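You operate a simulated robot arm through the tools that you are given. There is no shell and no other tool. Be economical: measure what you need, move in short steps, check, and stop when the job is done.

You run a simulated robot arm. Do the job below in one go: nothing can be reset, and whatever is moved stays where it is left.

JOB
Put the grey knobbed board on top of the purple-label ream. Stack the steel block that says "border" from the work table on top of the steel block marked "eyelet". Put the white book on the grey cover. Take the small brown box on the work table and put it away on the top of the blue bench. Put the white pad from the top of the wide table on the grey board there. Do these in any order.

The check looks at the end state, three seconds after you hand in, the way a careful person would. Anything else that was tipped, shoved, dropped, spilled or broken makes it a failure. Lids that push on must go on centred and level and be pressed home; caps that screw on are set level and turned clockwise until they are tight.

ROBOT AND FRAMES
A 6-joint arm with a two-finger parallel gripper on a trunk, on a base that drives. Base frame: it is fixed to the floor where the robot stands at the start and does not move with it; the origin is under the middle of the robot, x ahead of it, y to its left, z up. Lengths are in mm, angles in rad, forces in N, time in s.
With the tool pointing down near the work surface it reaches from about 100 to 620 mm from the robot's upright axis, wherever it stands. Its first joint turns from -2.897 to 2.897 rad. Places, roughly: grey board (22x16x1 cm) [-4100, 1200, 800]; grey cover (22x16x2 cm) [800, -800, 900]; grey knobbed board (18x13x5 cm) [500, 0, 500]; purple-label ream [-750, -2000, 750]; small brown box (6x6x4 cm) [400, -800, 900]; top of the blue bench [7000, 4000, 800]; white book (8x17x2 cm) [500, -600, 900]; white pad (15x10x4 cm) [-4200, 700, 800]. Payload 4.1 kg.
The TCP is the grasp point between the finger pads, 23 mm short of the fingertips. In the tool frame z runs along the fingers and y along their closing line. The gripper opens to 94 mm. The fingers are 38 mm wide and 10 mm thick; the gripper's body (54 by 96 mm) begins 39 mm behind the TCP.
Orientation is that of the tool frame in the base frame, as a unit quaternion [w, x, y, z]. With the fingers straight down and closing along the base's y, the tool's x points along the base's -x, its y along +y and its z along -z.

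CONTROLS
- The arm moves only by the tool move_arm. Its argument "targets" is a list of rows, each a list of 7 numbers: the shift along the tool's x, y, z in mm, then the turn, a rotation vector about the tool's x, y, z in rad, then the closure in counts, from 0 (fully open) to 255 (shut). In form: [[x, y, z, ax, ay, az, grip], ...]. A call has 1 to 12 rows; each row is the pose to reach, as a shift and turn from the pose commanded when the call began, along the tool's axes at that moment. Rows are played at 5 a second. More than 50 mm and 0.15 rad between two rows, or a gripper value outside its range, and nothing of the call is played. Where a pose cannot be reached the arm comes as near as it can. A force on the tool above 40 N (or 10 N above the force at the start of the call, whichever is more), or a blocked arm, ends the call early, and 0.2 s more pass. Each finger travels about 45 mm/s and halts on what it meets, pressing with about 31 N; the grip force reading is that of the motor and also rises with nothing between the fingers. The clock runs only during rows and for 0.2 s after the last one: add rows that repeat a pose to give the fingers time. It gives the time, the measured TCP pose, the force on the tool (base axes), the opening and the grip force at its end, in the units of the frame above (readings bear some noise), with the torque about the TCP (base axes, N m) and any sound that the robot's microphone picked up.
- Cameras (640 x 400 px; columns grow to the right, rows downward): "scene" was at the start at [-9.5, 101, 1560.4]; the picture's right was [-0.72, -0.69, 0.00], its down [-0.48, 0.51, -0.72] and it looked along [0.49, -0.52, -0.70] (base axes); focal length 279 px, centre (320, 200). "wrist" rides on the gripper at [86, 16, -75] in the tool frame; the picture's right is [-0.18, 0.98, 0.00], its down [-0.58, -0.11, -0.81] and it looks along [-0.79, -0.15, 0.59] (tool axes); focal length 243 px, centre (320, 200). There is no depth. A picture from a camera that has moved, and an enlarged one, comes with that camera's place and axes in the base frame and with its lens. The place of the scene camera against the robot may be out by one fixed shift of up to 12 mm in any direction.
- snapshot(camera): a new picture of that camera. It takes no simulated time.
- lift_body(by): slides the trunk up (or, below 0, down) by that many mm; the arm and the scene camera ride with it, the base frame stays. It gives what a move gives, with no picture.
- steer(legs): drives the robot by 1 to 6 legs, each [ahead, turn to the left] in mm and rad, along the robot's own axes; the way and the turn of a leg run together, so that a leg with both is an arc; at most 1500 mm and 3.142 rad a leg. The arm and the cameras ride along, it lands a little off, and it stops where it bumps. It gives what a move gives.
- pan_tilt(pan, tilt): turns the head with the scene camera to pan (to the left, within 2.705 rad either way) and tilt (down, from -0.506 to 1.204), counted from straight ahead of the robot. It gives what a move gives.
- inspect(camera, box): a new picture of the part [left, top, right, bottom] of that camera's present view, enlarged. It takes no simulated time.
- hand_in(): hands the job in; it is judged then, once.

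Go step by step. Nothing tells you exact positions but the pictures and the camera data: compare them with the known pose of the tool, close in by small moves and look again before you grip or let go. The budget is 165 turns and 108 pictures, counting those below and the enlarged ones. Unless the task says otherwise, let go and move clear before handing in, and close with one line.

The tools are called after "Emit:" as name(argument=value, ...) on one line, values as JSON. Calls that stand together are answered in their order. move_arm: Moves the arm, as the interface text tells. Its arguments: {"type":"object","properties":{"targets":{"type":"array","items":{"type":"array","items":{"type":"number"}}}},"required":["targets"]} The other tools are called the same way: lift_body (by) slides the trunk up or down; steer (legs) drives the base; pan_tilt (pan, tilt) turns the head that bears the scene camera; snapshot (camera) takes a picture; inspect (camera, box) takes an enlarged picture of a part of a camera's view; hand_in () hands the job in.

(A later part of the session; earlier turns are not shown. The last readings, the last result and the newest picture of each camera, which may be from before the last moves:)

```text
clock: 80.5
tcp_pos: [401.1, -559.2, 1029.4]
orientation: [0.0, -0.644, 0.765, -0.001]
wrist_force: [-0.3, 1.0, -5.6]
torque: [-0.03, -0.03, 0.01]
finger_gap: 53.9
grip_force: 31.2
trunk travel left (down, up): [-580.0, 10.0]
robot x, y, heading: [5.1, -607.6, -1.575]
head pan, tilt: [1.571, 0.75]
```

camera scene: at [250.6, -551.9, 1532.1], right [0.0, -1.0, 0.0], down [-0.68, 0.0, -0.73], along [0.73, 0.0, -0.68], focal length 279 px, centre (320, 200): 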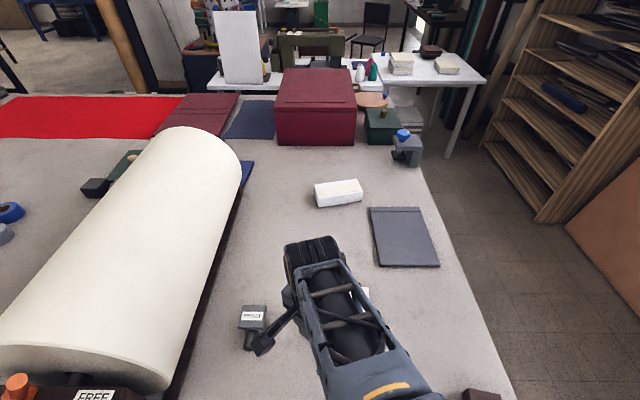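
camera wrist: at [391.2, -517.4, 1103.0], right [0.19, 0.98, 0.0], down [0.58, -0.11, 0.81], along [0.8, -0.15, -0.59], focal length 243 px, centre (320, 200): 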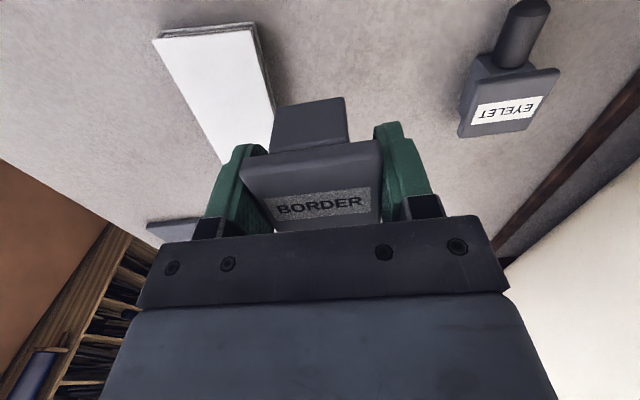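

The tool turned freely. I finish the last 10° and move to hover over the eyelet.

Emit:
move_arm(targets=[[-8, -4, 0, 0, 0, -0.05, 255], [-26, -14, 0, 0, 0, -0.11, 255], [-48, -26, 2, 0, 0, -0.172, 255], [-70, -38, 4, 0, 0, -0.172, 255], [-92, -50, 6, 0, 0, -0.172, 255], [-114, -62, 9, 0, 0, -0.172, 255], [-135, -74, 12, 0, 0, -0.172, 255], [-155, -85, 15, 0, 0, -0.172, 255], [-170, -93, 18, 0, 0, -0.172, 255], [-178, -97.5, 20, 0, 0, -0.172, 255], [-180.1, -98.8, 20, 0, 0, -0.172, 255], [-180.1, -98.8, 20, 0, 0, -0.172, 255]])

Emit:
snapshot(camera="wrist")

Emit:
inspect(camera="scene", box=[180, 230, 340, 350])

```text
clock: 82.0
tcp_pos: [511.6, -526.0, 1029.3]
orientation: [0.012, -0.652, 0.758, -0.005]
wrist_force: [0.3, -0.8, -3.9]
torque: [-0.01, -0.02, -0.02]
finger_gap: 53.6
grip_force: 30.9
trunk travel left (down, up): [-580.0, 10.0]
robot x, y, heading: [4.8, -605.9, -1.569]
head pan, tilt: [1.571, 0.75]
stopped in row 7: the arm was blocked; the commanded pose is now the measured one
```

```text
75 pictures are left
camera wrist: at [483.5, -607.8, 1102.5], right [-0.94, 0.33, -0.02], down [0.18, 0.55, 0.81], along [0.28, 0.77, -0.58], focal length 243 px, centre (320, 200)
```

wrist: 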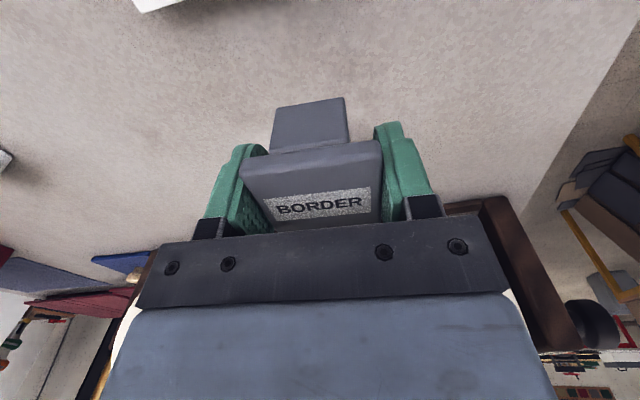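

```text
3.33 times, centred on (260, 290) of scene
camera zoom: at [250.3, -552.1, 1617.2], right [0.0, -1.0, 0.0], down [-0.68, 0.0, -0.73], along [0.73, 0.0, -0.68], focal length 929 px, centre (520, -100)
```

zoom: 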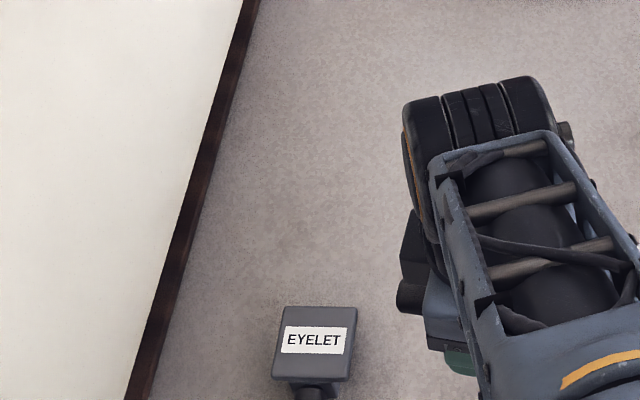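

All three blocks happened at the same arm azimuth, +99° from heading, so it's a swing limit. I'll pull the arm forward and back the robot up about 250 mm so the eyelet comes within range.

Emit:
move_arm(targets=[[10, 3, 0, -0.006, 0.003, -0.03, 255], [30, 9, 0, -0.014, 0.007, -0.08, 255], [55, 17, 0, -0.0232, 0.0117, -0.13, 255], [79, 24, 0, -0.0232, 0.0117, -0.15, 255], [104, 32, 0, -0.0232, 0.0117, -0.15, 255], [129, 39, 0, -0.0232, 0.0117, -0.15, 255], [154, 47, 0, -0.0232, 0.0117, -0.15, 255], [179, 54, 0, -0.0232, 0.0117, -0.15, 255], [203, 62, 0, -0.0232, 0.0117, -0.15, 255], [226, 69, 0, -0.0232, 0.0117, -0.15, 255], [243, 74, 0, -0.0232, 0.0117, -0.15, 255], [248, 75.5, 0, -0.0232, 0.0117, -0.15, 255]])

Emit:
steer(legs=[[-250, 0]])

Emit:
snapshot(camera="wrist")

```text
clock: 84.6
tcp_pos: [402.1, -757.6, 1027.4]
orientation: [0.0, 0.708, -0.707, 0.001]
wrist_force: [0.0, 0.5, -4.2]
torque: [0.03, 0.0, 0.0]
finger_gap: 53.5
grip_force: 31.4
trunk travel left (down, up): [-580.0, 10.0]
robot x, y, heading: [6.9, -606.7, -1.566]
head pan, tilt: [1.571, 0.75]
```

```text
clock: 86.5
tcp_pos: [401.3, -507.8, 1027.3]
orientation: [0.0, 0.709, -0.706, 0.002]
wrist_force: [0.2, 0.3, -4.4]
torque: [-0.05, -0.01, 0.0]
finger_gap: 53.9
grip_force: 31.5
trunk travel left (down, up): [-580.0, 10.0]
robot x, y, heading: [2.4, -362.0, -1.565]
head pan, tilt: [1.571, 0.75]
```

```text
73 pictures are left
camera wrist: at [387.2, -592.7, 1100.8], right [-0.98, 0.18, 0.0], down [0.1, 0.58, 0.8], along [0.15, 0.79, -0.59], focal length 243 px, centre (320, 200)
```

wrist: 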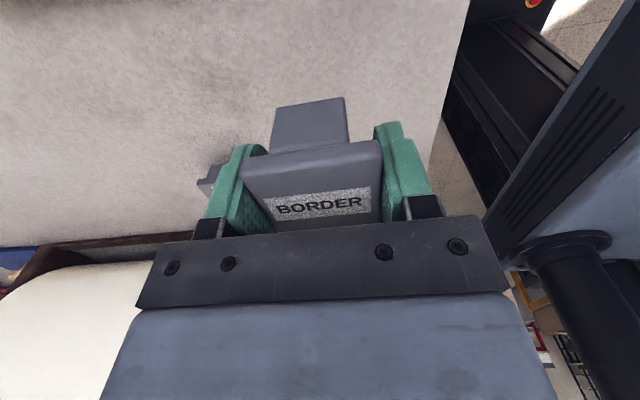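

Emit:
move_arm(targets=[[-3, -10, 0, 0, 0, 0, 255], [-9, -30, 0, 0, 0, 0, 255], [-15, -52, 0, 0, 0, 0, 255], [-21, -74, 0, 0, 0, 0, 255], [-28, -96, 0, 0, 0, 0, 255], [-33, -113, 0, 0, 0, 0, 255], [-37, -125, 0, 0, 0, 0, 255], [-38, -128, 0, 0, 0, 0, 255], [-38, -128, 0, 0, 0, 0, 255]])

Emit:
snapshot(camera="wrist")

Emit:
snapshot(camera="scene")

```text
clock: 88.5
tcp_pos: [528.1, -469.6, 1027.8]
orientation: [0.0, 0.709, -0.705, 0.001]
wrist_force: [0.0, 0.0, -3.5]
torque: [-0.01, 0.04, -0.02]
finger_gap: 53.7
grip_force: 30.9
trunk travel left (down, up): [-580.0, 10.0]
robot x, y, heading: [5.2, -362.2, -1.564]
head pan, tilt: [1.571, 0.75]
```

```text
72 pictures are left
camera wrist: at [514.6, -554.9, 1100.7], right [-0.98, 0.18, 0.0], down [0.1, 0.58, 0.81], along [0.15, 0.79, -0.59], focal length 243 px, centre (320, 200)
```

wrist: 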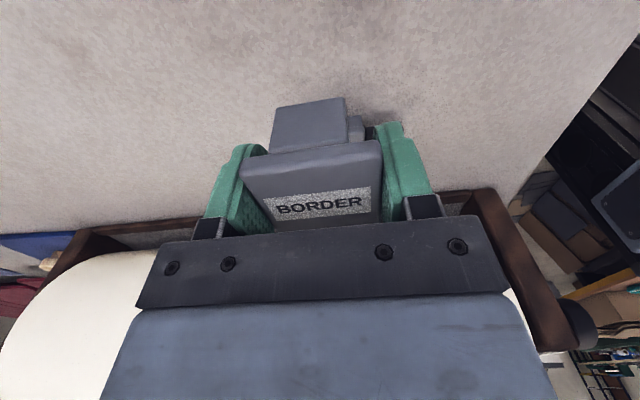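

```text
71 pictures are left
camera scene: at [248.7, -303.2, 1617.1], right [0.01, -1.0, 0.0], down [-0.68, -0.01, -0.73], along [0.73, 0.01, -0.68], focal length 279 px, centre (320, 200)
```

scene: 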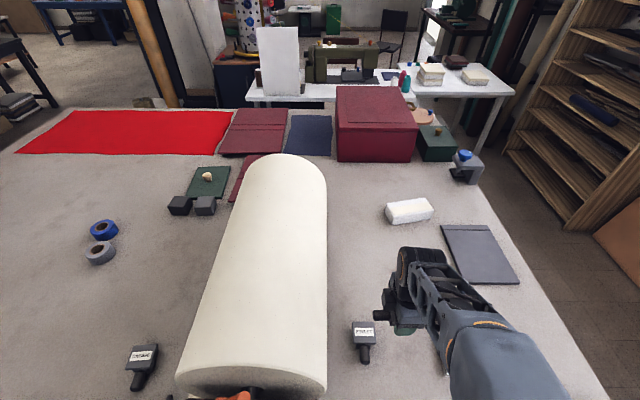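

The roll's edge is at y≈-310, so there is clearance. I'll move over the eyelet and descend to just above contact.

Emit:
move_arm(targets=[[-8, 0, 0, 0, 0, 0, 255], [-24, 0, 4, 0, 0, 0, 255], [-42, -1, 10, 0, 0, 0, 255], [-58, -1, 17, 0, 0, 0, 255], [-68, -1, 24, 0, 0, 0, 255], [-71, -1, 30, 0, 0, 0, 255], [-71, -1, 36, 0, 0, 0, 255], [-71, -1, 36, 0, 0, 0, 255]])

Emit:
inspect(camera="wrist", box=[220, 60, 420, 240])

Emit:
inspect(camera="scene", box=[310, 280, 430, 370])

```text
clock: 90.2
tcp_pos: [528.8, -398.5, 990.3]
orientation: [0.0, 0.71, -0.705, 0.001]
wrist_force: [-0.5, 0.3, -3.9]
torque: [-0.03, -0.01, 0.0]
finger_gap: 53.9
grip_force: 30.7
trunk travel left (down, up): [-580.0, 10.0]
robot x, y, heading: [4.1, -359.4, -1.558]
head pan, tilt: [1.571, 0.75]
```

```text
2.22 times, centred on (320, 150) of wrist
camera zoom: at [515.8, -483.2, 1063.4], right [-0.98, 0.18, 0.0], down [0.1, 0.58, 0.81], along [0.15, 0.79, -0.59], focal length 539 px, centre (320, 311)
```

zoom: 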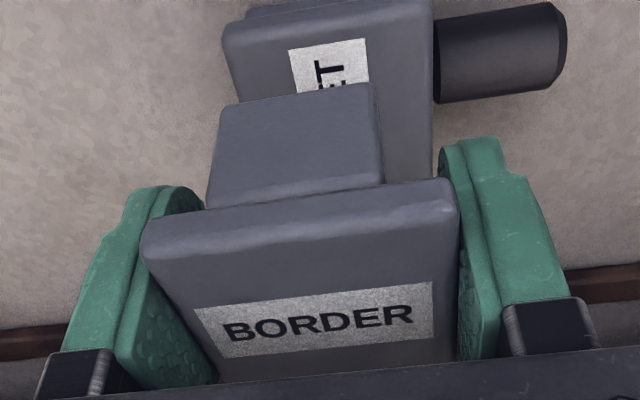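

```text
4.44 times, centred on (370, 325) of scene
camera zoom: at [248.7, -303.1, 1617.1], right [0.01, -1.0, 0.0], down [-0.68, -0.01, -0.73], along [0.73, 0.01, -0.68], focal length 1238 px, centre (98, -356)
```

zoom: 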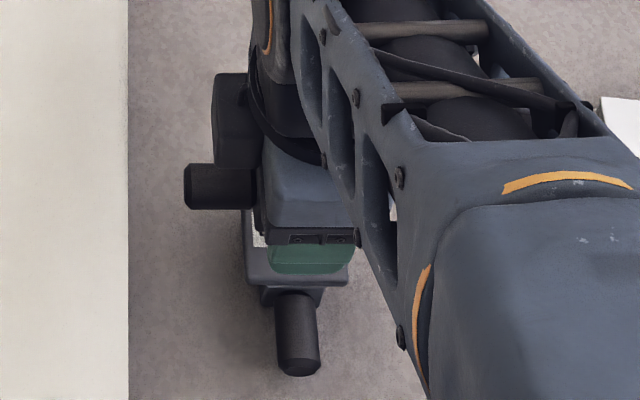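

Relative to the eyelet the border block sits about 4 mm too far in +x and 2 mm in +y. I'll correct that and descend slowly until contact.

Emit:
move_arm(targets=[[2, 4, 0, 0, 0, 0, 255], [2, 4, 4, 0, 0, 0, 255], [2, 4, 6, 0, 0, 0, 255], [2, 4, 8, 0, 0, 0, 255], [2, 4, 10, 0, 0, 0, 255], [2, 4, 12, 0, 0, 0, 255], [2, 4, 14, 0, 0, 0, 255], [2, 4, 16, 0, 0, 0, 255], [2, 4, 18, 0, 0, 0, 255], [2, 4, 20, 0, 0, 0, 255]])

Emit:
inspect(camera="wrist", box=[220, 60, 420, 240])

```text
clock: 92.5
tcp_pos: [526.6, -398.6, 970.6]
orientation: [0.0, 0.71, -0.704, 0.001]
wrist_force: [0.5, 0.3, -4.2]
torque: [-0.01, 0.0, 0.02]
finger_gap: 53.6
grip_force: 30.9
trunk travel left (down, up): [-580.0, 10.0]
robot x, y, heading: [3.7, -362.9, -1.56]
head pan, tilt: [1.571, 0.75]
```

```text
2.22 times, centred on (320, 150) of wrist
camera zoom: at [512.5, -485.1, 1044.5], right [-0.98, 0.18, 0.0], down [0.1, 0.58, 0.81], along [0.15, 0.79, -0.59], focal length 539 px, centre (320, 311)
```

zoom: 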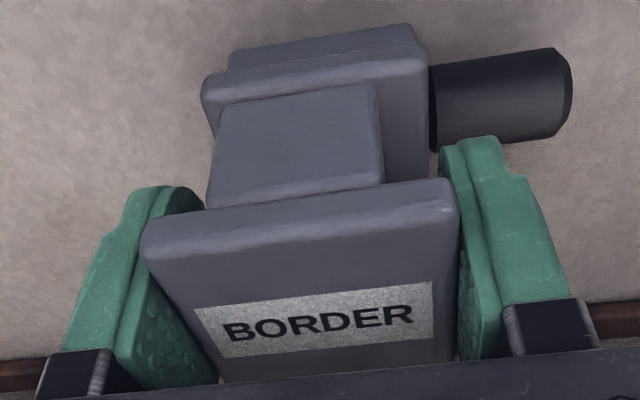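

No contact yet; continuing down slowly.

Emit:
move_arm(targets=[[0, 0, 1.5, 0, 0, 0, 255], [0, 0, 3, 0, 0, 0, 255], [0, 0, 4.5, 0, 0, 0, 255], [0, 0, 6, 0, 0, 0, 255], [0, 0, 7.5, 0, 0, 0, 255], [0, 0, 9, 0, 0, 0, 255], [0, 0, 9, 0, 0, 0, 255]])

Emit:
inspect(camera="wrist", box=[220, 60, 420, 240])

```text
clock: 94.0
tcp_pos: [526.5, -399.4, 965.4]
orientation: [-0.002, 0.709, -0.706, 0.004]
wrist_force: [-1.5, 2.1, 24.6]
torque: [0.03, 0.31, -0.01]
finger_gap: 54.2
grip_force: 31.3
trunk travel left (down, up): [-580.0, 10.0]
robot x, y, heading: [4.1, -361.1, -1.558]
head pan, tilt: [1.571, 0.75]
```

```text
2.22 times, centred on (320, 150) of wrist
camera zoom: at [512.0, -485.3, 1038.2], right [-0.98, 0.18, -0.01], down [0.1, 0.58, 0.81], along [0.15, 0.79, -0.59], focal length 539 px, centre (320, 311)
```

zoom: 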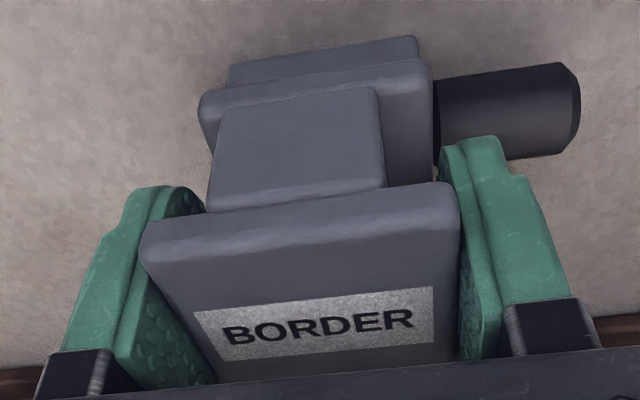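

Contact came at TCP z≈966. The border body is fully on the plate but about 4 mm off centre, so I'll lift slightly, correct, set it down and release.

Emit:
move_arm(targets=[[0, 0, -5, 0, 0, 0, 255], [0, 0, -9, 0, 0, 0, 255], [-4, 4, -9, 0, 0, 0, 255], [-4, 4, -9, 0, 0, 0, 255], [-4, 4, -7, 0, 0, 0, 255], [-4, 4, -5, 0, 0, 0, 255], [-4, 4, -3.5, 0, 0, 0, 255], [-4, 4, -3.5, 0, 0, 0, 255]])

Emit:
inspect(camera="wrist", box=[220, 60, 420, 240])

```text
clock: 95.8
tcp_pos: [521.5, -396.2, 966.3]
orientation: [0.001, 0.709, -0.705, 0.001]
wrist_force: [0.1, -0.2, -4.7]
torque: [0.0, 0.02, -0.01]
finger_gap: 53.8
grip_force: 30.9
trunk travel left (down, up): [-580.0, 10.0]
robot x, y, heading: [4.6, -355.8, -1.562]
head pan, tilt: [1.571, 0.75]
```

```text
2.22 times, centred on (320, 150) of wrist
camera zoom: at [507.9, -482.3, 1039.1], right [-0.98, 0.18, 0.0], down [0.1, 0.58, 0.81], along [0.15, 0.79, -0.59], focal length 539 px, centre (320, 311)
```

zoom: 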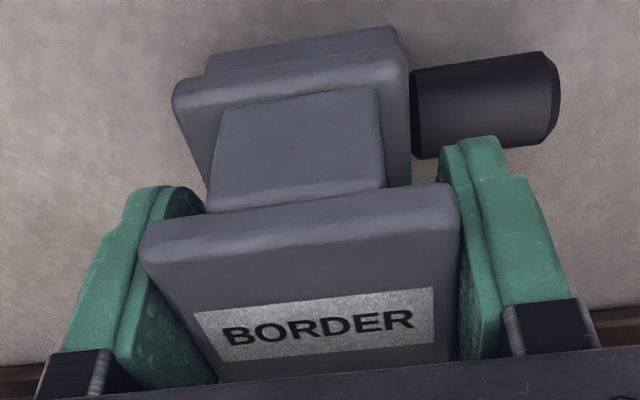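

It's centred now. I set it down and open.

Emit:
move_arm(targets=[[0, 0, 1, 0, 0, 0, 255], [0, 0, 1.8, 0, 0, 0, 255], [0, 0, 1.8, 0, 0, 0, 255], [0, 0, 1.8, 0, 0, 0, 100], [0, 0, 1.8, 0, 0, 0, 0], [0, 0, 1.8, 0, 0, 0, 0], [0, 0, 1.8, 0, 0, 0, 0], [0, 0, 1.8, 0, 0, 0, 0]])

Emit:
move_arm(targets=[[0, 0, -15, 0, 0, 0, 0], [0, 0, -40, 0, 0, 0, 0], [0, 0, -80, 0, 0, 0, 0], [15, 0, -120, 0, 0, 0, 0], [50, 0, -140, 0, 0, 0, 0], [90, 0, -140, 0, 0, 0, 0]])

Emit:
snapshot(camera="wrist")

```text
clock: 97.7
tcp_pos: [521.9, -395.7, 963.1]
orientation: [0.0, 0.709, -0.705, 0.001]
wrist_force: [-0.3, 0.4, 0.2]
torque: [-0.02, -0.03, 0.0]
finger_gap: 94.1
grip_force: 0.1
trunk travel left (down, up): [-580.0, 10.0]
robot x, y, heading: [6.5, -357.7, -1.565]
head pan, tilt: [1.571, 0.75]
```

```text
clock: 99.0
tcp_pos: [520.7, -486.3, 1105.8]
orientation: [0.001, 0.709, -0.705, 0.001]
wrist_force: [-0.1, -0.6, -1.3]
torque: [0.01, 0.02, -0.07]
finger_gap: 93.8
grip_force: 0.1
trunk travel left (down, up): [-580.0, 10.0]
robot x, y, heading: [5.6, -359.0, -1.559]
head pan, tilt: [1.571, 0.75]
```

```text
65 pictures are left
camera wrist: at [507.6, -571.9, 1179.4], right [-0.98, 0.18, 0.0], down [0.1, 0.58, 0.81], along [0.15, 0.79, -0.59], focal length 243 px, centre (320, 200)
```

wrist: 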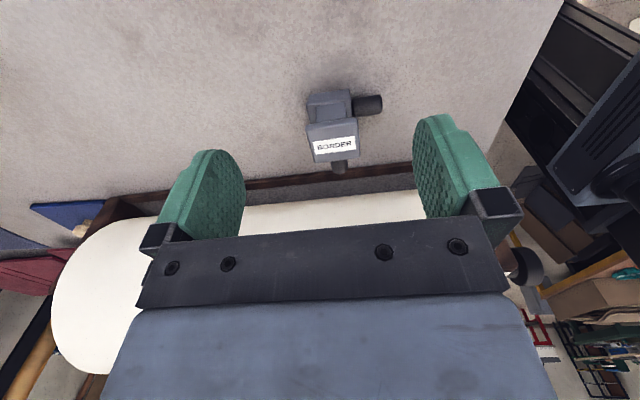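

The border block is stacked on the eyelet. Next is the white book, which lies along x and is 80 mm wide in y. I'll turn the tool to close along y and look from behind it.

Emit:
move_arm(targets=[[12, 6, 0, 0, 0, 0.13, 0], [24, 13, 5, 0, 0, 0.26, 0], [36, 20, 10, 0, 0, 0.39, 0], [48, 27, 15, 0, 0, 0.52, 0], [60, 34, 20, 0, 0, 0.65, 0], [72, 41, 25, 0, 0, 0.78, 0], [84, 48, 30, 0, 0, 0.91, 0], [96, 55, 35, 0, 0, 1.04, 0], [108, 62, 40, 0, 0, 1.17, 0], [120, 69, 45, 0, 0, 1.3, 0], [132, 76, 50, 0, 0, 1.43, 0], [141, 80, 55, 0, 0, 1.566, 0]])

Emit:
snapshot(camera="wrist")

```text
clock: 101.7
tcp_pos: [443.3, -628.1, 1049.8]
orientation: [0.001, -0.004, 1.0, -0.001]
wrist_force: [-0.1, 0.1, 0.8]
torque: [-0.02, 0.01, 0.05]
finger_gap: 94.0
grip_force: 0.1
trunk travel left (down, up): [-580.0, 10.0]
robot x, y, heading: [5.3, -361.1, -1.56]
head pan, tilt: [1.571, 0.75]
```

```text
64 pictures are left
camera wrist: at [357.7, -611.6, 1123.0], right [0.18, 0.98, 0.0], down [0.58, -0.1, 0.81], along [0.79, -0.14, -0.59], focal length 243 px, centre (320, 200)
```

wrist: 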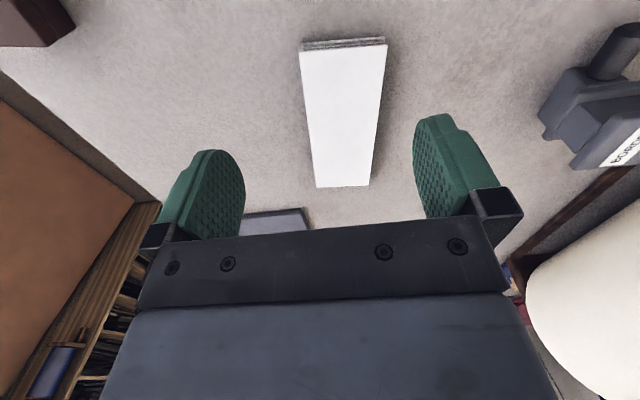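

The book's centre is at about (527,-617), rotated about -5.8°, top z≈913, so the table is at about 894. I'll align over it and hover.

Emit:
move_arm(targets=[[-42, 5, 0, 0, 0, 0.05, 0], [-84, 10.6, 5, 0, 0, 0.1, 0], [-84, 10.6, 50, 0, 0, 0.1, 0], [-84, 10.6, 85, 0, 0, 0.1, 0], [-84, 10.6, 105, 0, 0, 0.1, 0], [-84, 10.6, 105, 0, 0, 0.1, 0]])

Emit:
snapshot(camera="wrist")

```text
clock: 103.0
tcp_pos: [528.6, -614.3, 943.5]
orientation: [0.0, 0.046, 0.999, -0.001]
wrist_force: [0.1, -1.3, -0.3]
torque: [-0.02, 0.01, 0.04]
finger_gap: 94.1
grip_force: 0.1
trunk travel left (down, up): [-580.0, 10.0]
robot x, y, heading: [8.3, -359.5, -1.564]
head pan, tilt: [1.571, 0.75]
```

```text
63 pictures are left
camera wrist: at [446.0, -589.9, 1015.9], right [0.27, 0.96, 0.0], down [0.57, -0.16, 0.81], along [0.78, -0.22, -0.59], focal length 243 px, centre (320, 200)
```

wrist: 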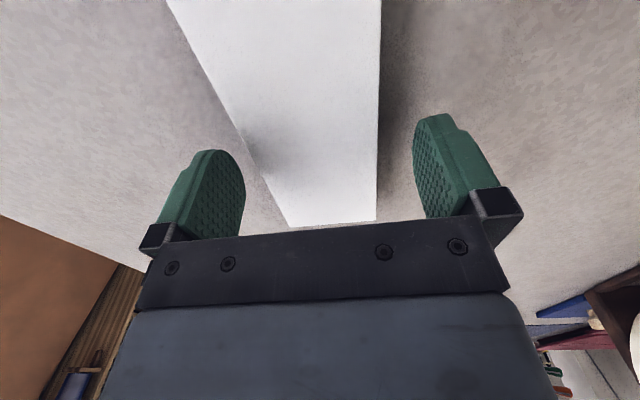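

Small correction of -4 mm in y, then descend and grip.

Emit:
move_arm(targets=[[0, -4, 0, 0, 0, 0.015, 0], [0, -4, 12, 0, 0, 0.015, 0], [0, -4, 20, 0, 0, 0.015, 0], [0, -4, 24, 0, 0, 0.015, 0], [0, -4, 24, 0, 0, 0.015, 0], [0, -4, 24, 0, 0, 0.015, 255], [0, -4, 24, 0, 0, 0.015, 255], [0, -4, 24, 0, 0, 0.015, 255], [0, -4, 24, 0, 0, 0.015, 255], [0, -4, 24, 0, 0, 0.015, 255]])

Emit:
move_arm(targets=[[0, 0, -2, 0, 0, 0, 255], [0, 0, -6, 0, 0, 0, 255], [0, 0, -14, 0, 0, 0, 255], [0, 0, -25, 0, 0, 0, 255], [0, 0, -40, 0, 0, 0, 255], [0, 0, -40, 0, 0, 0, 255]])

Emit:
snapshot(camera="wrist")

```text
clock: 105.2
tcp_pos: [527.5, -619.4, 922.7]
orientation: [0.004, 0.053, 0.999, -0.003]
wrist_force: [8.1, 14.6, 33.0]
torque: [1.78, 0.42, -0.78]
finger_gap: 69.4
grip_force: 31.2
trunk travel left (down, up): [-580.0, 10.0]
robot x, y, heading: [3.7, -359.4, -1.563]
head pan, tilt: [1.571, 0.75]
```

```text
clock: 106.7
tcp_pos: [524.7, -620.2, 960.9]
orientation: [0.001, 0.054, 0.999, 0.0]
wrist_force: [0.0, -0.1, -1.7]
torque: [-0.01, -0.02, 0.0]
finger_gap: 69.7
grip_force: 30.9
trunk travel left (down, up): [-580.0, 10.0]
robot x, y, heading: [5.5, -361.3, -1.567]
head pan, tilt: [1.571, 0.75]
```

```text
62 pictures are left
camera wrist: at [442.2, -593.6, 1033.4], right [0.29, 0.96, 0.0], down [0.57, -0.17, 0.81], along [0.77, -0.23, -0.59], focal length 243 px, centre (320, 200)
```

wrist: 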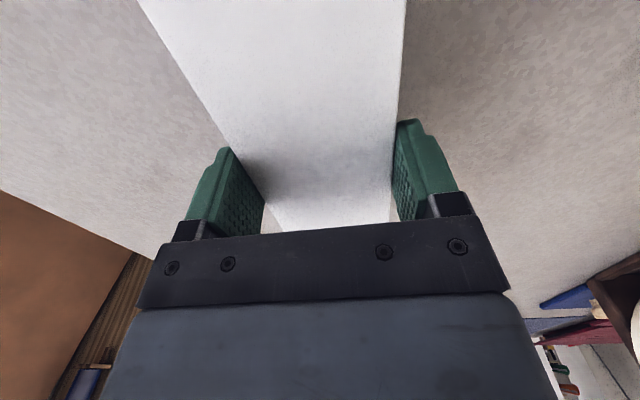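

The book is held. I raise it and drive around to the right end of the table: ahead to y≈-1250, then turn left to face +x.

Emit:
move_arm(targets=[[0, 0, -10, 0, 0, 0, 255], [0, 0, -30, 0, 0, 0, 255], [0, 0, -50, 0, 0, 0, 255], [0, 0, -70, 0, 0, 0, 255], [0, 0, -90, 0, 0, 0, 255], [0, 0, -110, 0, 0, 0, 255], [0, 0, -120, 0, 0, 0, 255]])

Emit:
steer(legs=[[890, 0], [0, 1.567]])

Emit:
pan_tilt(pan=0.5, tilt=0.75)

Emit:
snapshot(camera="scene")

```text
clock: 108.2
tcp_pos: [525.8, -620.8, 1081.5]
orientation: [0.001, 0.052, 0.999, -0.001]
wrist_force: [1.2, 0.5, -2.2]
torque: [-0.01, 0.0, 0.0]
finger_gap: 69.7
grip_force: 30.9
trunk travel left (down, up): [-580.0, 10.0]
robot x, y, heading: [4.8, -360.7, -1.566]
head pan, tilt: [1.571, 0.75]
```

```text
clock: 116.8
tcp_pos: [251.9, -714.6, 1080.2]
orientation: [0.0, -0.682, 0.731, 0.0]
wrist_force: [-0.1, -0.1, -0.8]
torque: [-0.04, -0.01, 0.0]
finger_gap: 69.9
grip_force: 30.9
trunk travel left (down, up): [-580.0, 10.0]
robot x, y, heading: [8.8, -1244.0, 0.042]
head pan, tilt: [1.571, 0.75]
```

```text
clock: 118.2
tcp_pos: [250.6, -714.9, 1080.1]
orientation: [0.001, -0.682, 0.732, 0.0]
wrist_force: [-0.6, -0.4, -1.3]
torque: [0.04, 0.0, -0.05]
finger_gap: 70.0
grip_force: 31.4
trunk travel left (down, up): [-580.0, 10.0]
robot x, y, heading: [4.1, -1245.1, 0.039]
head pan, tilt: [0.499, 0.75]
```

```text
61 pictures are left
camera scene: at [5.2, -1043.7, 1617.2], right [0.52, -0.86, 0.0], down [-0.58, -0.35, -0.73], along [0.63, 0.38, -0.68], focal length 279 px, centre (320, 200)
```

scene: 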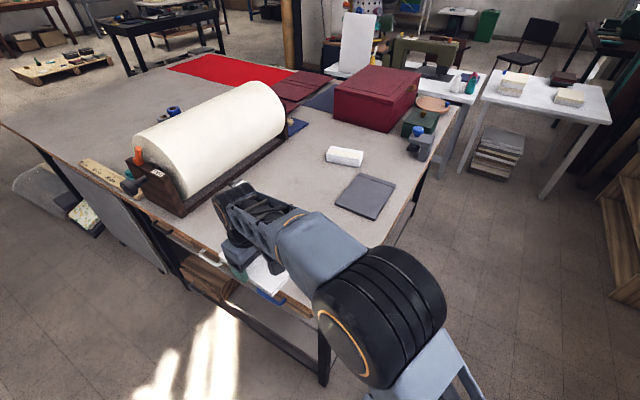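

The way is clear, so I drive ahead 430 mm, then rotate the tool so the book lies along the cover.

Emit:
steer(legs=[[430, -0.03]])

Emit:
move_arm(targets=[[0, 0, 0, 0, 0, 0.08, 255], [0, 0, 0, 0, 0, 0.22, 255], [0, 0, 0, 0, 0, 0.36, 255], [0, 0, 0, 0, 0, 0.5, 255], [0, 0, 0, 0, 0, 0.64, 255], [0, 0, 0, 0, 0, 0.78, 255], [0, 0, 0, 0, 0, 0.92, 255], [0, 0, 0, 0, 0, 1.06, 255], [0, 0, 0, 0, 0, 1.2, 255], [0, 0, 0, 0, 0, 1.34, 255], [0, 0, 0, 0, 0, 1.44, 255], [0, 0, 0, 0, 0, 1.49, 255]])

Emit:
snapshot(camera="scene")

Emit:
snapshot(camera="wrist")

```text
clock: 120.8
tcp_pos: [690.1, -707.5, 1080.5]
orientation: [0.001, -0.673, 0.74, 0.0]
wrist_force: [0.7, 0.2, -1.5]
torque: [0.04, 0.01, 0.0]
finger_gap: 69.6
grip_force: 31.5
trunk travel left (down, up): [-580.0, 10.0]
robot x, y, heading: [435.2, -1228.9, 0.025]
head pan, tilt: [0.499, 0.75]
```

```text
clock: 123.4
tcp_pos: [688.8, -707.8, 1079.1]
orientation: [0.002, 0.007, 1.0, 0.0]
wrist_force: [-0.4, 0.4, -1.0]
torque: [-0.01, -0.01, -0.03]
finger_gap: 69.8
grip_force: 30.6
trunk travel left (down, up): [-580.0, 10.0]
robot x, y, heading: [431.2, -1231.4, 0.022]
head pan, tilt: [0.499, 0.75]
```

```text
60 pictures are left
camera scene: at [436.8, -1030.6, 1617.2], right [0.5, -0.87, 0.0], down [-0.59, -0.34, -0.73], along [0.63, 0.36, -0.68], focal length 279 px, centre (320, 200)
```

scene: 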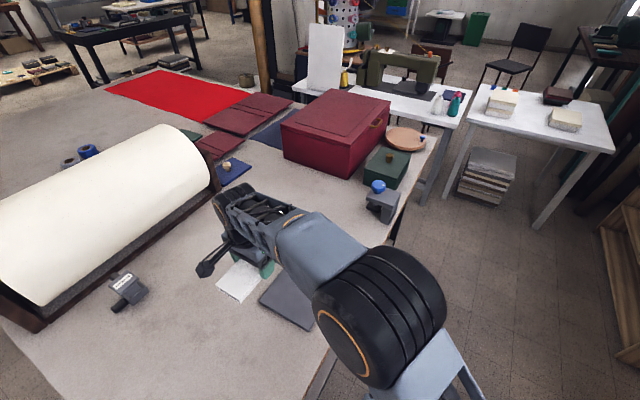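

```text
59 pictures are left
camera wrist: at [604.6, -689.5, 1153.3], right [0.2, 0.98, 0.0], down [0.58, -0.12, 0.81], along [0.79, -0.16, -0.59], focal length 243 px, centre (320, 200)
```

wrist: 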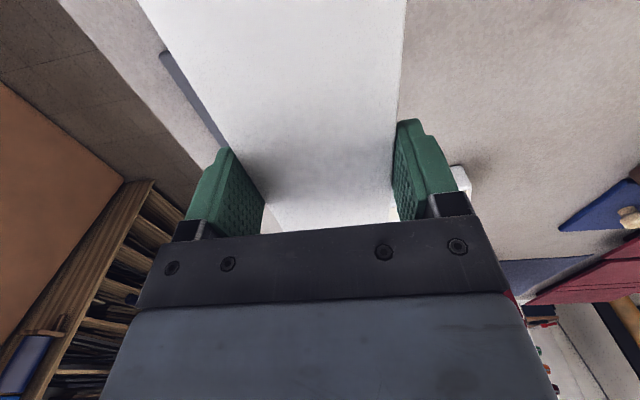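

The cover's -y edge is at y≈-848 and its near edge at x≈671, so its centre is about (780,-772). I'll hover the book above it and check the margins.

Emit:
move_arm(targets=[[-10, -8, 0, 0, 0, -0.006, 255], [-30, -22, 4, 0, 0, -0.014, 255], [-50, -37, 16, 0, 0, -0.014, 255], [-70, -52, 32, 0, 0, -0.014, 255], [-84, -62, 50, 0, 0, -0.014, 255], [-91, -67, 66, 0, 0, -0.014, 255], [-91, -67, 79, 0, 0, -0.014, 255], [-91, -67, 79, 0, 0, -0.014, 255]])

Emit:
snapshot(camera="wrist")

Emit:
inspect(camera="scene", box=[200, 230, 340, 350])

```text
clock: 125.2
tcp_pos: [779.0, -773.0, 1001.1]
orientation: [0.0, -0.001, 1.0, 0.001]
wrist_force: [-0.4, 0.1, -2.2]
torque: [0.01, -0.01, -0.01]
finger_gap: 69.8
grip_force: 31.1
trunk travel left (down, up): [-580.0, 10.0]
robot x, y, heading: [437.6, -1231.4, 0.02]
head pan, tilt: [0.499, 0.75]
```

```text
58 pictures are left
camera wrist: at [696.1, -757.1, 1074.4], right [0.18, 0.98, 0.0], down [0.58, -0.11, 0.81], along [0.79, -0.15, -0.59], focal length 243 px, centre (320, 200)
```

wrist: 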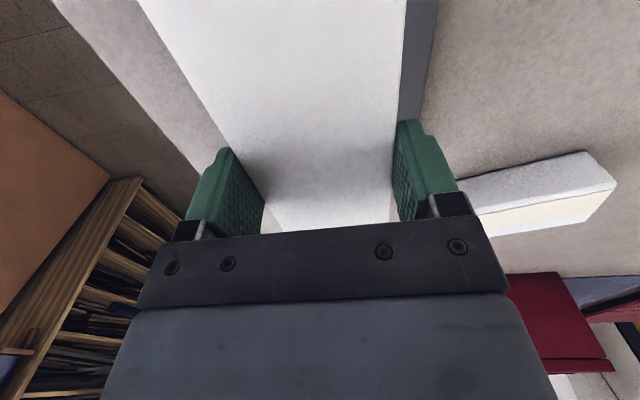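

```text
3.33 times, centred on (270, 290) of scene
camera zoom: at [436.8, -1030.6, 1617.2], right [0.5, -0.87, 0.0], down [-0.59, -0.34, -0.73], along [0.63, 0.36, -0.68], focal length 929 px, centre (487, -100)
```

zoom: 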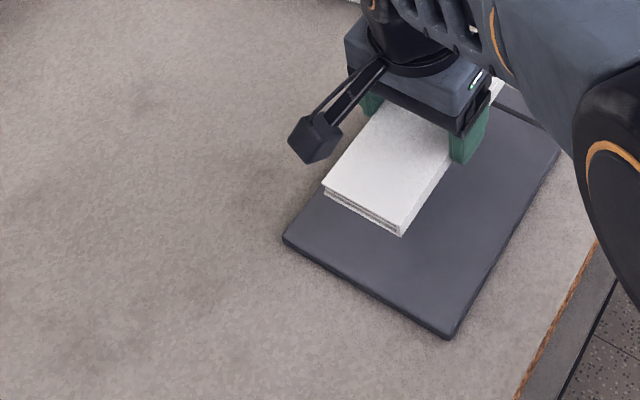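

The book is nicely aligned; it needs about +8 mm in x and -7 mm in y. I'll lower it slowly to contact.

Emit:
move_arm(targets=[[-4, -4, 8, 0, 0, 0, 255], [-8, -7, 20, 0, 0, 0, 255], [-8, -7, 34, 0, 0, 0, 255], [-8, -7, 46, 0, 0, 0, 255], [-8, -7, 52, 0, 0, 0, 255], [-8, -7, 54, 0, 0, 0, 255], [-8, -7, 55.5, 0, 0, 0, 255], [-8, -7, 57, 0, 0, 0, 255], [-8, -7, 57, 0, 0, 0, 255]])

Emit:
inspect(camera="scene", box=[200, 230, 340, 350])

```text
clock: 127.2
tcp_pos: [786.8, -781.9, 943.6]
orientation: [0.001, 0.0, 1.0, 0.001]
wrist_force: [0.6, -0.2, -1.1]
torque: [0.01, -0.04, -0.02]
finger_gap: 69.6
grip_force: 30.7
trunk travel left (down, up): [-580.0, 10.0]
robot x, y, heading: [430.5, -1232.8, 0.021]
head pan, tilt: [0.499, 0.75]
```

```text
3.33 times, centred on (270, 290) of scene
camera zoom: at [436.8, -1030.7, 1617.2], right [0.5, -0.87, 0.0], down [-0.59, -0.34, -0.73], along [0.63, 0.36, -0.68], focal length 929 px, centre (487, -100)
```

zoom: 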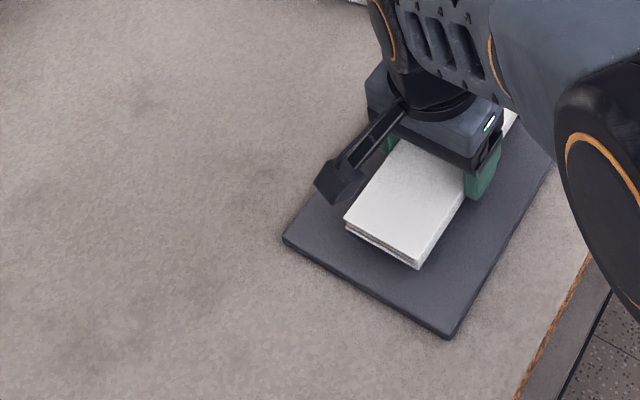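

Emit:
move_arm(targets=[[0, 0, 1, 0, 0, 0, 255], [0, 0, 2, 0, 0, 0, 255], [0, 0, 3, 0, 0, 0, 255], [0, 0, 3, 0, 0, 0, 255]])

```text
clock: 128.2
tcp_pos: [787.4, -781.7, 942.1]
orientation: [0.0, -0.001, 1.0, 0.001]
wrist_force: [0.3, 0.4, -2.0]
torque: [0.02, -0.01, -0.02]
finger_gap: 69.8
grip_force: 31.0
trunk travel left (down, up): [-580.0, 10.0]
robot x, y, heading: [435.4, -1233.7, 0.02]
head pan, tilt: [0.499, 0.75]
```

Emit:
move_arm(targets=[[0, 0, 1, 0, 0, 0, 255], [0, 0, 2, 0, 0, 0, 255], [0, 0, 3, 0, 0, 0, 255], [0, 0, 4, 0, 0, 0, 255], [0, 0, 5, 0, 0, 0, 255], [0, 0, 5, 0, 0, 0, 255]])

```text
clock: 129.6
tcp_pos: [788.3, -783.3, 936.3]
orientation: [0.002, 0.0, 1.0, 0.0]
wrist_force: [-0.4, 0.1, -0.8]
torque: [0.0, 0.01, 0.01]
finger_gap: 69.7
grip_force: 30.9
trunk travel left (down, up): [-580.0, 10.0]
robot x, y, heading: [435.7, -1228.3, 0.019]
head pan, tilt: [0.499, 0.75]
```

Emit:
move_arm(targets=[[0, 0, 1, 0, 0, 0, 255], [0, 0, 2, 0, 0, 0, 255], [0, 0, 3, 0, 0, 0, 255], [0, 0, 4, 0, 0, 0, 255], [0, 0, 5, 0, 0, 0, 255], [0, 0, 6, 0, 0, 0, 255], [0, 0, 6, 0, 0, 0, 255]])

```text
clock: 131.1
tcp_pos: [789.5, -781.7, 934.4]
orientation: [0.004, 0.001, 1.0, 0.004]
wrist_force: [-2.1, -3.5, 16.9]
torque: [-0.74, 0.77, 0.09]
finger_gap: 69.8
grip_force: 30.8
trunk travel left (down, up): [-580.0, 10.0]
robot x, y, heading: [431.8, -1231.2, 0.017]
head pan, tilt: [0.499, 0.75]
stopped in row 7: the force on the tool passed its limit (the readings are from after the stop); the commanded pose is now the measured one
```

Contact at about z 934.5. I release and rise.

Emit:
move_arm(targets=[[0, 0, -1, 0, 0, 0, 200], [0, 0, -1, 0, 0, 0, 100], [0, 0, -1, 0, 0, 0, 0], [0, 0, -1, 0, 0, 0, 0], [0, 0, -1, 0, 0, 0, 0], [0, 0, -15, 0, 0, 0, 0], [0, 0, -50, 0, 0, 0, 0], [0, 0, -95, 0, 0, 0, 0], [0, 0, -130, 0, 0, 0, 0]])

Emit:
inspect(camera="scene", box=[200, 230, 340, 350])

```text
clock: 133.1
tcp_pos: [794.7, -783.1, 1062.6]
orientation: [0.002, 0.0, 1.0, 0.003]
wrist_force: [0.3, -0.4, -0.1]
torque: [-0.01, -0.02, 0.01]
finger_gap: 94.1
grip_force: 0.1
trunk travel left (down, up): [-580.0, 10.0]
robot x, y, heading: [436.1, -1230.4, 0.016]
head pan, tilt: [0.499, 0.75]
```

```text
3.33 times, centred on (270, 290) of scene
camera zoom: at [436.6, -1031.1, 1617.2], right [0.5, -0.87, 0.0], down [-0.59, -0.34, -0.73], along [0.64, 0.36, -0.68], focal length 929 px, centre (487, -100)
```

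zoom: 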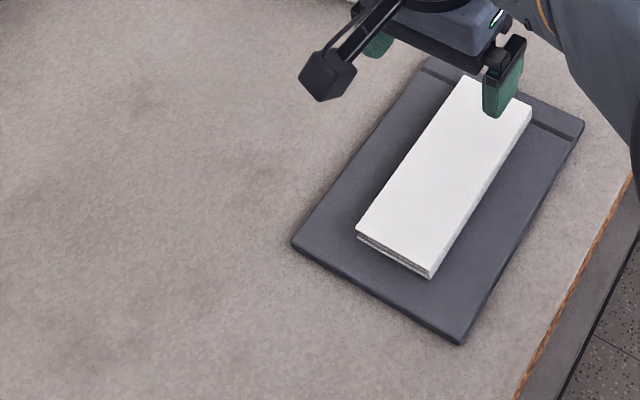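

The book sits on the cover, well inside its edges. Next is the brown box near (390,-850): I back up a little to bring it within the arm's swing, then look.

Emit:
steer(legs=[[-170, 0]])

Emit:
move_arm(targets=[[45, -9, 0, 0, 0, 0, 0], [90, -18, 0, 0, 0, 0, 0], [135, -27, 0, 0, 0, 0, 0], [180, -36, 0, 0, 0, 0, 0], [225, -45, 0, 0, 0, 0, 0], [270, -54, 0, 0, 0, 0, 0], [310, -63, 0, 0, 0, 0, 0], [310, -63, 0, 0, 0, 0, 0]])

Emit:
snapshot(camera="wrist")

```text
clock: 134.6
tcp_pos: [622.3, -786.8, 1062.3]
orientation: [0.005, 0.0, 1.0, 0.005]
wrist_force: [0.1, -0.2, 1.1]
torque: [-0.04, 0.02, 0.02]
finger_gap: 94.3
grip_force: 0.1
trunk travel left (down, up): [-580.0, 10.0]
robot x, y, heading: [261.2, -1234.4, 0.021]
head pan, tilt: [0.499, 0.75]
```

```text
clock: 136.4
tcp_pos: [308.0, -854.3, 1059.0]
orientation: [0.002, 0.001, 1.0, 0.003]
wrist_force: [0.6, -0.3, -0.6]
torque: [0.02, 0.0, -0.03]
finger_gap: 93.9
grip_force: 0.1
trunk travel left (down, up): [-580.0, 10.0]
robot x, y, heading: [259.6, -1234.7, 0.023]
head pan, tilt: [0.499, 0.75]
```

```text
54 pictures are left
camera wrist: at [223.6, -837.0, 1132.4], right [0.19, 0.98, 0.01], down [0.58, -0.12, 0.81], along [0.8, -0.15, -0.59], focal length 243 px, centre (320, 200)
```

wrist: 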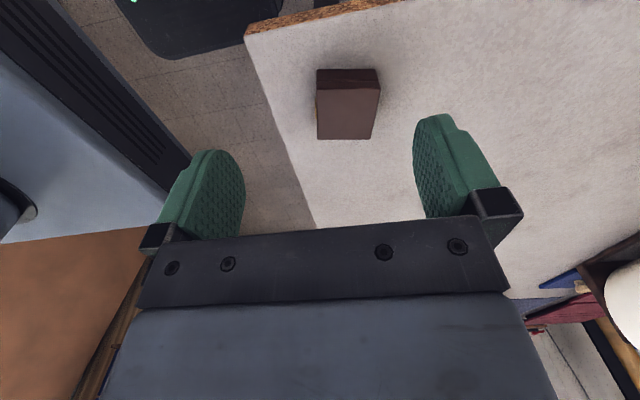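

The box centre is (362,-838), yaw about -8°. I align, descend and grip it.

Emit:
move_arm(targets=[[-30, 8, 0, 0, 0, 0.07, 0], [-54, 16, 0, 0, 0, 0.13, 0], [-54, 16, 45, 0, 0, 0.13, 0], [-54, 16, 90, 0, 0, 0.13, 0], [-54, 16, 120, 0, 0, 0.13, 0], [-54, 16, 132, 0, 0, 0.13, 0], [-54, 16, 132, 0, 0, 0.13, 255], [-54, 16, 132, 0, 0, 0.13, 255], [-54, 16, 132, 0, 0, 0.13, 255], [-54, 16, 132, 0, 0, 0.13, 255], [-54, 16, 132, 0, 0, 0.13, 255]])

Emit:
move_arm(targets=[[0, 0, -2, 0, 0, 0, 255], [0, 0, -6, 0, 0, 0, 255], [0, 0, -14, 0, 0, 0, 255], [0, 0, -26, 0, 0, 0, 255], [0, 0, -45, 0, 0, 0, 255], [0, 0, -70, 0, 0, 0, 255], [0, 0, -95, 0, 0, 0, 255], [0, 0, -120, 0, 0, 0, 255], [0, 0, -140, 0, 0, 0, 255]])

Emit:
snapshot(camera="wrist")

```text
clock: 138.8
tcp_pos: [367.9, -832.4, 929.2]
orientation: [0.003, 0.065, 0.998, 0.003]
wrist_force: [0.0, -0.1, 0.5]
torque: [0.01, 0.0, 0.01]
finger_gap: 55.3
grip_force: 31.7
trunk travel left (down, up): [-580.0, 10.0]
robot x, y, heading: [260.5, -1237.7, 0.016]
head pan, tilt: [0.499, 0.75]
```

```text
clock: 140.8
tcp_pos: [366.7, -833.5, 1069.0]
orientation: [0.003, 0.065, 0.998, 0.003]
wrist_force: [0.1, 0.1, -0.1]
torque: [0.01, -0.01, 0.03]
finger_gap: 55.4
grip_force: 30.3
trunk travel left (down, up): [-580.0, 10.0]
robot x, y, heading: [262.0, -1233.5, 0.02]
head pan, tilt: [0.499, 0.75]
```

```text
53 pictures are left
camera wrist: at [284.8, -806.1, 1141.9], right [0.31, 0.95, 0.01], down [0.56, -0.19, 0.81], along [0.77, -0.25, -0.59], focal length 243 px, centre (320, 200)
```

wrist: 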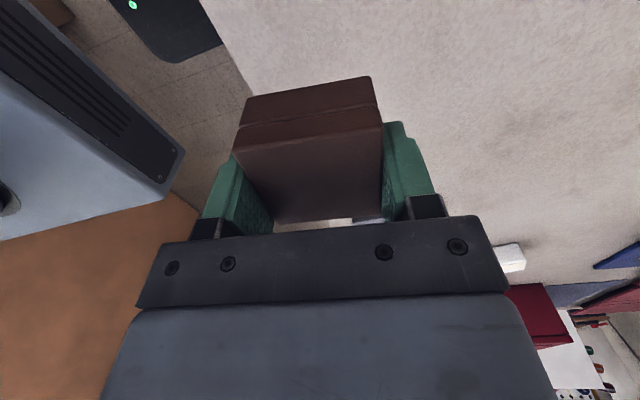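

The box is held. I fold the arm to the front, then drive along the near side of the work table toward the open floor on the left, on the way to the blue bench.

Emit:
move_arm(targets=[[-15, -12, 0, 0, 0, 0, 255], [-48, -37, 0, 0, 0, 0, 255], [-86, -66, 0, 0, 0, 0, 255], [-124, -95, 0, 0, 0, 0, 255], [-162, -124, 0, 0, 0, 0, 255], [-200, -154, 0, 0, 0, 0, 255], [-238, -183, 0, 0, 0, 0, 255], [-276, -212, 0, 0, 0, 0, 255], [-310, -238, 0, 0, 0, 0, 255], [-336, -258, 0, 0, 0, 0, 255]])

Emit:
steer(legs=[[-510, 0], [0, 1.55], [1400, 0]])

Emit:
pan_tilt(pan=-0.3, tilt=0.45)

Emit:
snapshot(camera="scene")

```text
clock: 143.0
tcp_pos: [666.5, -1133.1, 1067.3]
orientation: [0.003, 0.066, 0.998, 0.005]
wrist_force: [-0.7, -0.4, 0.3]
torque: [-0.02, 0.02, 0.01]
finger_gap: 55.2
grip_force: 31.1
trunk travel left (down, up): [-580.0, 10.0]
robot x, y, heading: [263.0, -1232.6, 0.021]
head pan, tilt: [0.499, 0.75]
```

```text
clock: 156.4
tcp_pos: [-434.8, 540.3, 1067.0]
orientation: [0.0, -0.675, 0.738, 0.004]
wrist_force: [0.1, -0.2, -1.4]
torque: [-0.03, 0.01, 0.0]
finger_gap: 55.1
grip_force: 31.0
trunk travel left (down, up): [-580.0, 10.0]
robot x, y, heading: [-314.8, 140.0, 1.634]
head pan, tilt: [0.499, 0.75]
```

```text
clock: 157.5
tcp_pos: [-434.0, 541.6, 1066.2]
orientation: [-0.001, -0.675, 0.738, 0.005]
wrist_force: [0.4, 0.4, -1.1]
torque: [-0.02, 0.01, 0.03]
finger_gap: 55.4
grip_force: 30.8
trunk travel left (down, up): [-580.0, 10.0]
robot x, y, heading: [-315.4, 143.4, 1.634]
head pan, tilt: [-0.3, 0.45]
```

```text
52 pictures are left
camera scene: at [-463.0, 154.8, 1643.6], right [0.97, -0.24, 0.0], down [-0.1, -0.42, -0.9], along [0.21, 0.87, -0.44], focal length 279 px, centre (320, 200)
```

scene: 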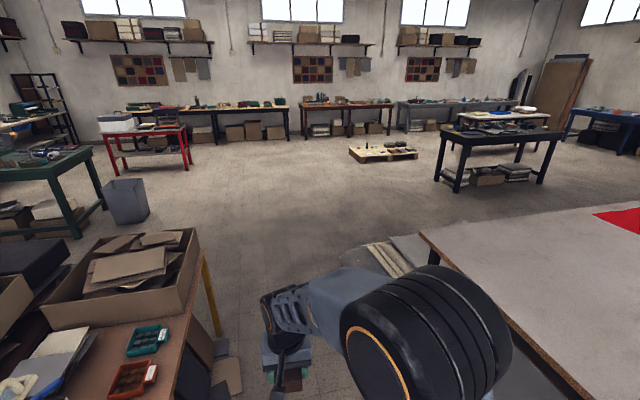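

The route is clear ahead. I drive on past the pile at the table's left end, then turn right toward the blue bench.

Emit:
steer(legs=[[0, -0.063], [1400, 0], [1250, 0], [0, -1.65]])

Emit:
pan_tilt(pan=0.1, tilt=0.35)

Emit:
snapshot(camera="scene")

```text
clock: 175.0
tcp_pos: [143.2, 2849.6, 1066.8]
orientation: [0.004, 0.143, 0.99, 0.004]
wrist_force: [0.0, -0.3, -1.0]
torque: [-0.02, -0.02, -0.06]
finger_gap: 55.2
grip_force: 31.7
trunk travel left (down, up): [-580.0, 10.0]
robot x, y, heading: [-271.0, 2811.9, -0.138]
head pan, tilt: [-0.3, 0.45]
```

```text
clock: 175.9
tcp_pos: [143.7, 2849.6, 1067.5]
orientation: [0.004, 0.143, 0.99, 0.004]
wrist_force: [0.4, 1.5, -0.2]
torque: [0.04, 0.01, -0.01]
finger_gap: 55.3
grip_force: 30.8
trunk travel left (down, up): [-580.0, 10.0]
robot x, y, heading: [-270.1, 2815.0, -0.138]
head pan, tilt: [0.099, 0.351]
```

```text
51 pictures are left
camera scene: at [-220.2, 2975.1, 1652.9], right [-0.04, -1.0, 0.0], down [-0.34, 0.01, -0.94], along [0.94, -0.04, -0.34], focal length 279 px, centre (320, 200)
```

scene: 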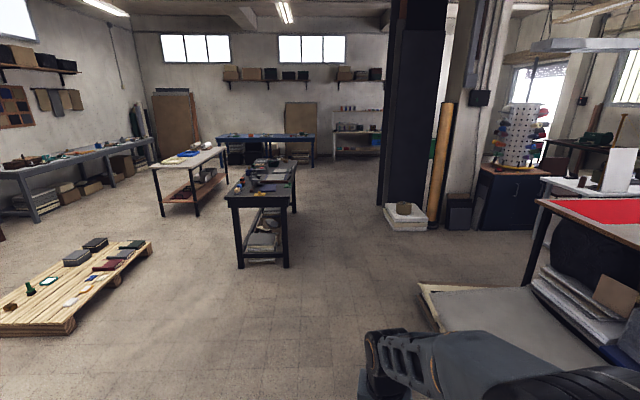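

The blue bench is against the far wall at x≈6700, y≈2800–5200. I'll drive between the black table and the pillar, then angle toward the bench.

Emit:
steer(legs=[[0, 0.045], [1300, 0], [1300, 0], [1290, 0], [0, 0.576], [1400, 0]])

Emit:
pan_tilt(pan=-0.2, tilt=0.5)

Emit:
snapshot(camera="scene")

```text
clock: 202.7
tcp_pos: [5037.0, 3398.4, 1066.3]
orientation: [0.002, -0.182, 0.983, 0.004]
wrist_force: [-0.2, -0.7, -1.7]
torque: [0.04, 0.0, 0.02]
finger_gap: 55.4
grip_force: 31.1
trunk travel left (down, up): [-580.0, 10.0]
robot x, y, heading: [4730.5, 3117.7, 0.514]
head pan, tilt: [0.099, 0.351]
```

```text
clock: 203.5
tcp_pos: [5035.7, 3397.4, 1066.9]
orientation: [0.002, -0.182, 0.983, 0.004]
wrist_force: [-0.3, 0.6, -2.0]
torque: [0.02, -0.04, 0.0]
finger_gap: 55.4
grip_force: 31.1
trunk travel left (down, up): [-580.0, 10.0]
robot x, y, heading: [4729.9, 3113.9, 0.513]
head pan, tilt: [-0.201, 0.499]
```

```text
50 pictures are left
camera scene: at [4675.5, 3254.7, 1639.2], right [0.31, -0.95, 0.0], down [-0.45, -0.15, -0.88], along [0.83, 0.27, -0.48], focal length 279 px, centre (320, 200)
```

scene: 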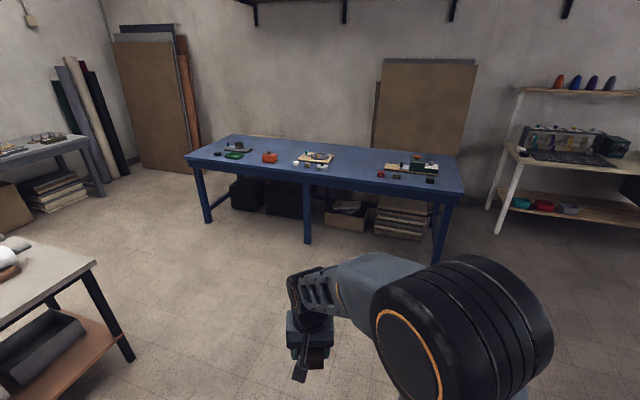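

The bench has a clear patch around (6640,3650). I drive up to it, square on.

Emit:
steer(legs=[[0, -0.13], [1280, 0], [0, -0.383]])

Emit:
pan_tilt(pan=0.2, tilt=0.75)

Emit:
snapshot(camera="scene")

Emit:
snapshot(camera="wrist")

```text
clock: 211.8
tcp_pos: [6358.7, 3658.9, 1067.0]
orientation: [0.003, 0.092, 0.996, 0.004]
wrist_force: [0.3, -0.3, 0.4]
torque: [-0.01, -0.01, 0.03]
finger_gap: 55.3
grip_force: 31.2
trunk travel left (down, up): [-580.0, 10.0]
robot x, y, heading: [5948.3, 3578.2, -0.036]
head pan, tilt: [-0.201, 0.499]
```

```text
clock: 212.7
tcp_pos: [6358.6, 3659.4, 1067.1]
orientation: [0.003, 0.092, 0.996, 0.004]
wrist_force: [-0.5, 0.4, -0.9]
torque: [-0.01, 0.04, 0.0]
finger_gap: 55.5
grip_force: 31.1
trunk travel left (down, up): [-580.0, 10.0]
robot x, y, heading: [5951.3, 3581.3, -0.029]
head pan, tilt: [0.201, 0.75]
```

```text
49 pictures are left
camera scene: at [5972.4, 3755.6, 1617.3], right [0.16, -0.99, 0.0], down [-0.67, -0.11, -0.73], along [0.72, 0.12, -0.68], focal length 279 px, centre (320, 200)
```

scene: 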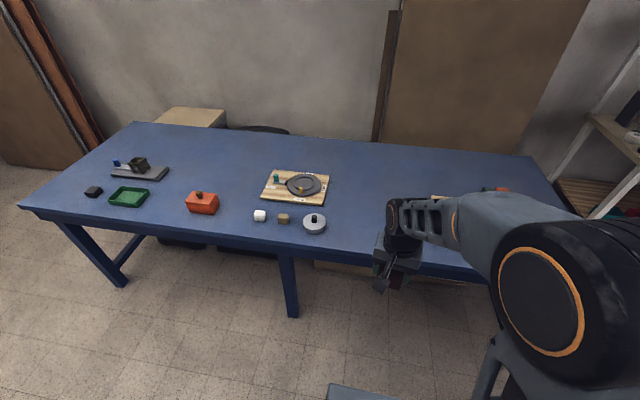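

```text
48 pictures are left
camera wrist: at [6278.2, 3691.2, 1140.1], right [0.36, 0.93, 0.01], down [0.55, -0.22, 0.81], along [0.76, -0.29, -0.59], focal length 243 px, centre (320, 200)
```

wrist: 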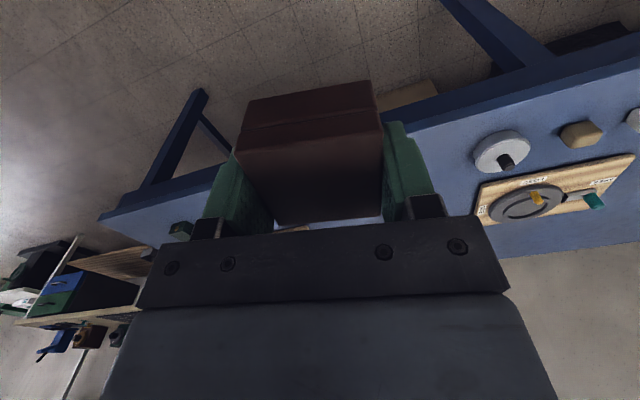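

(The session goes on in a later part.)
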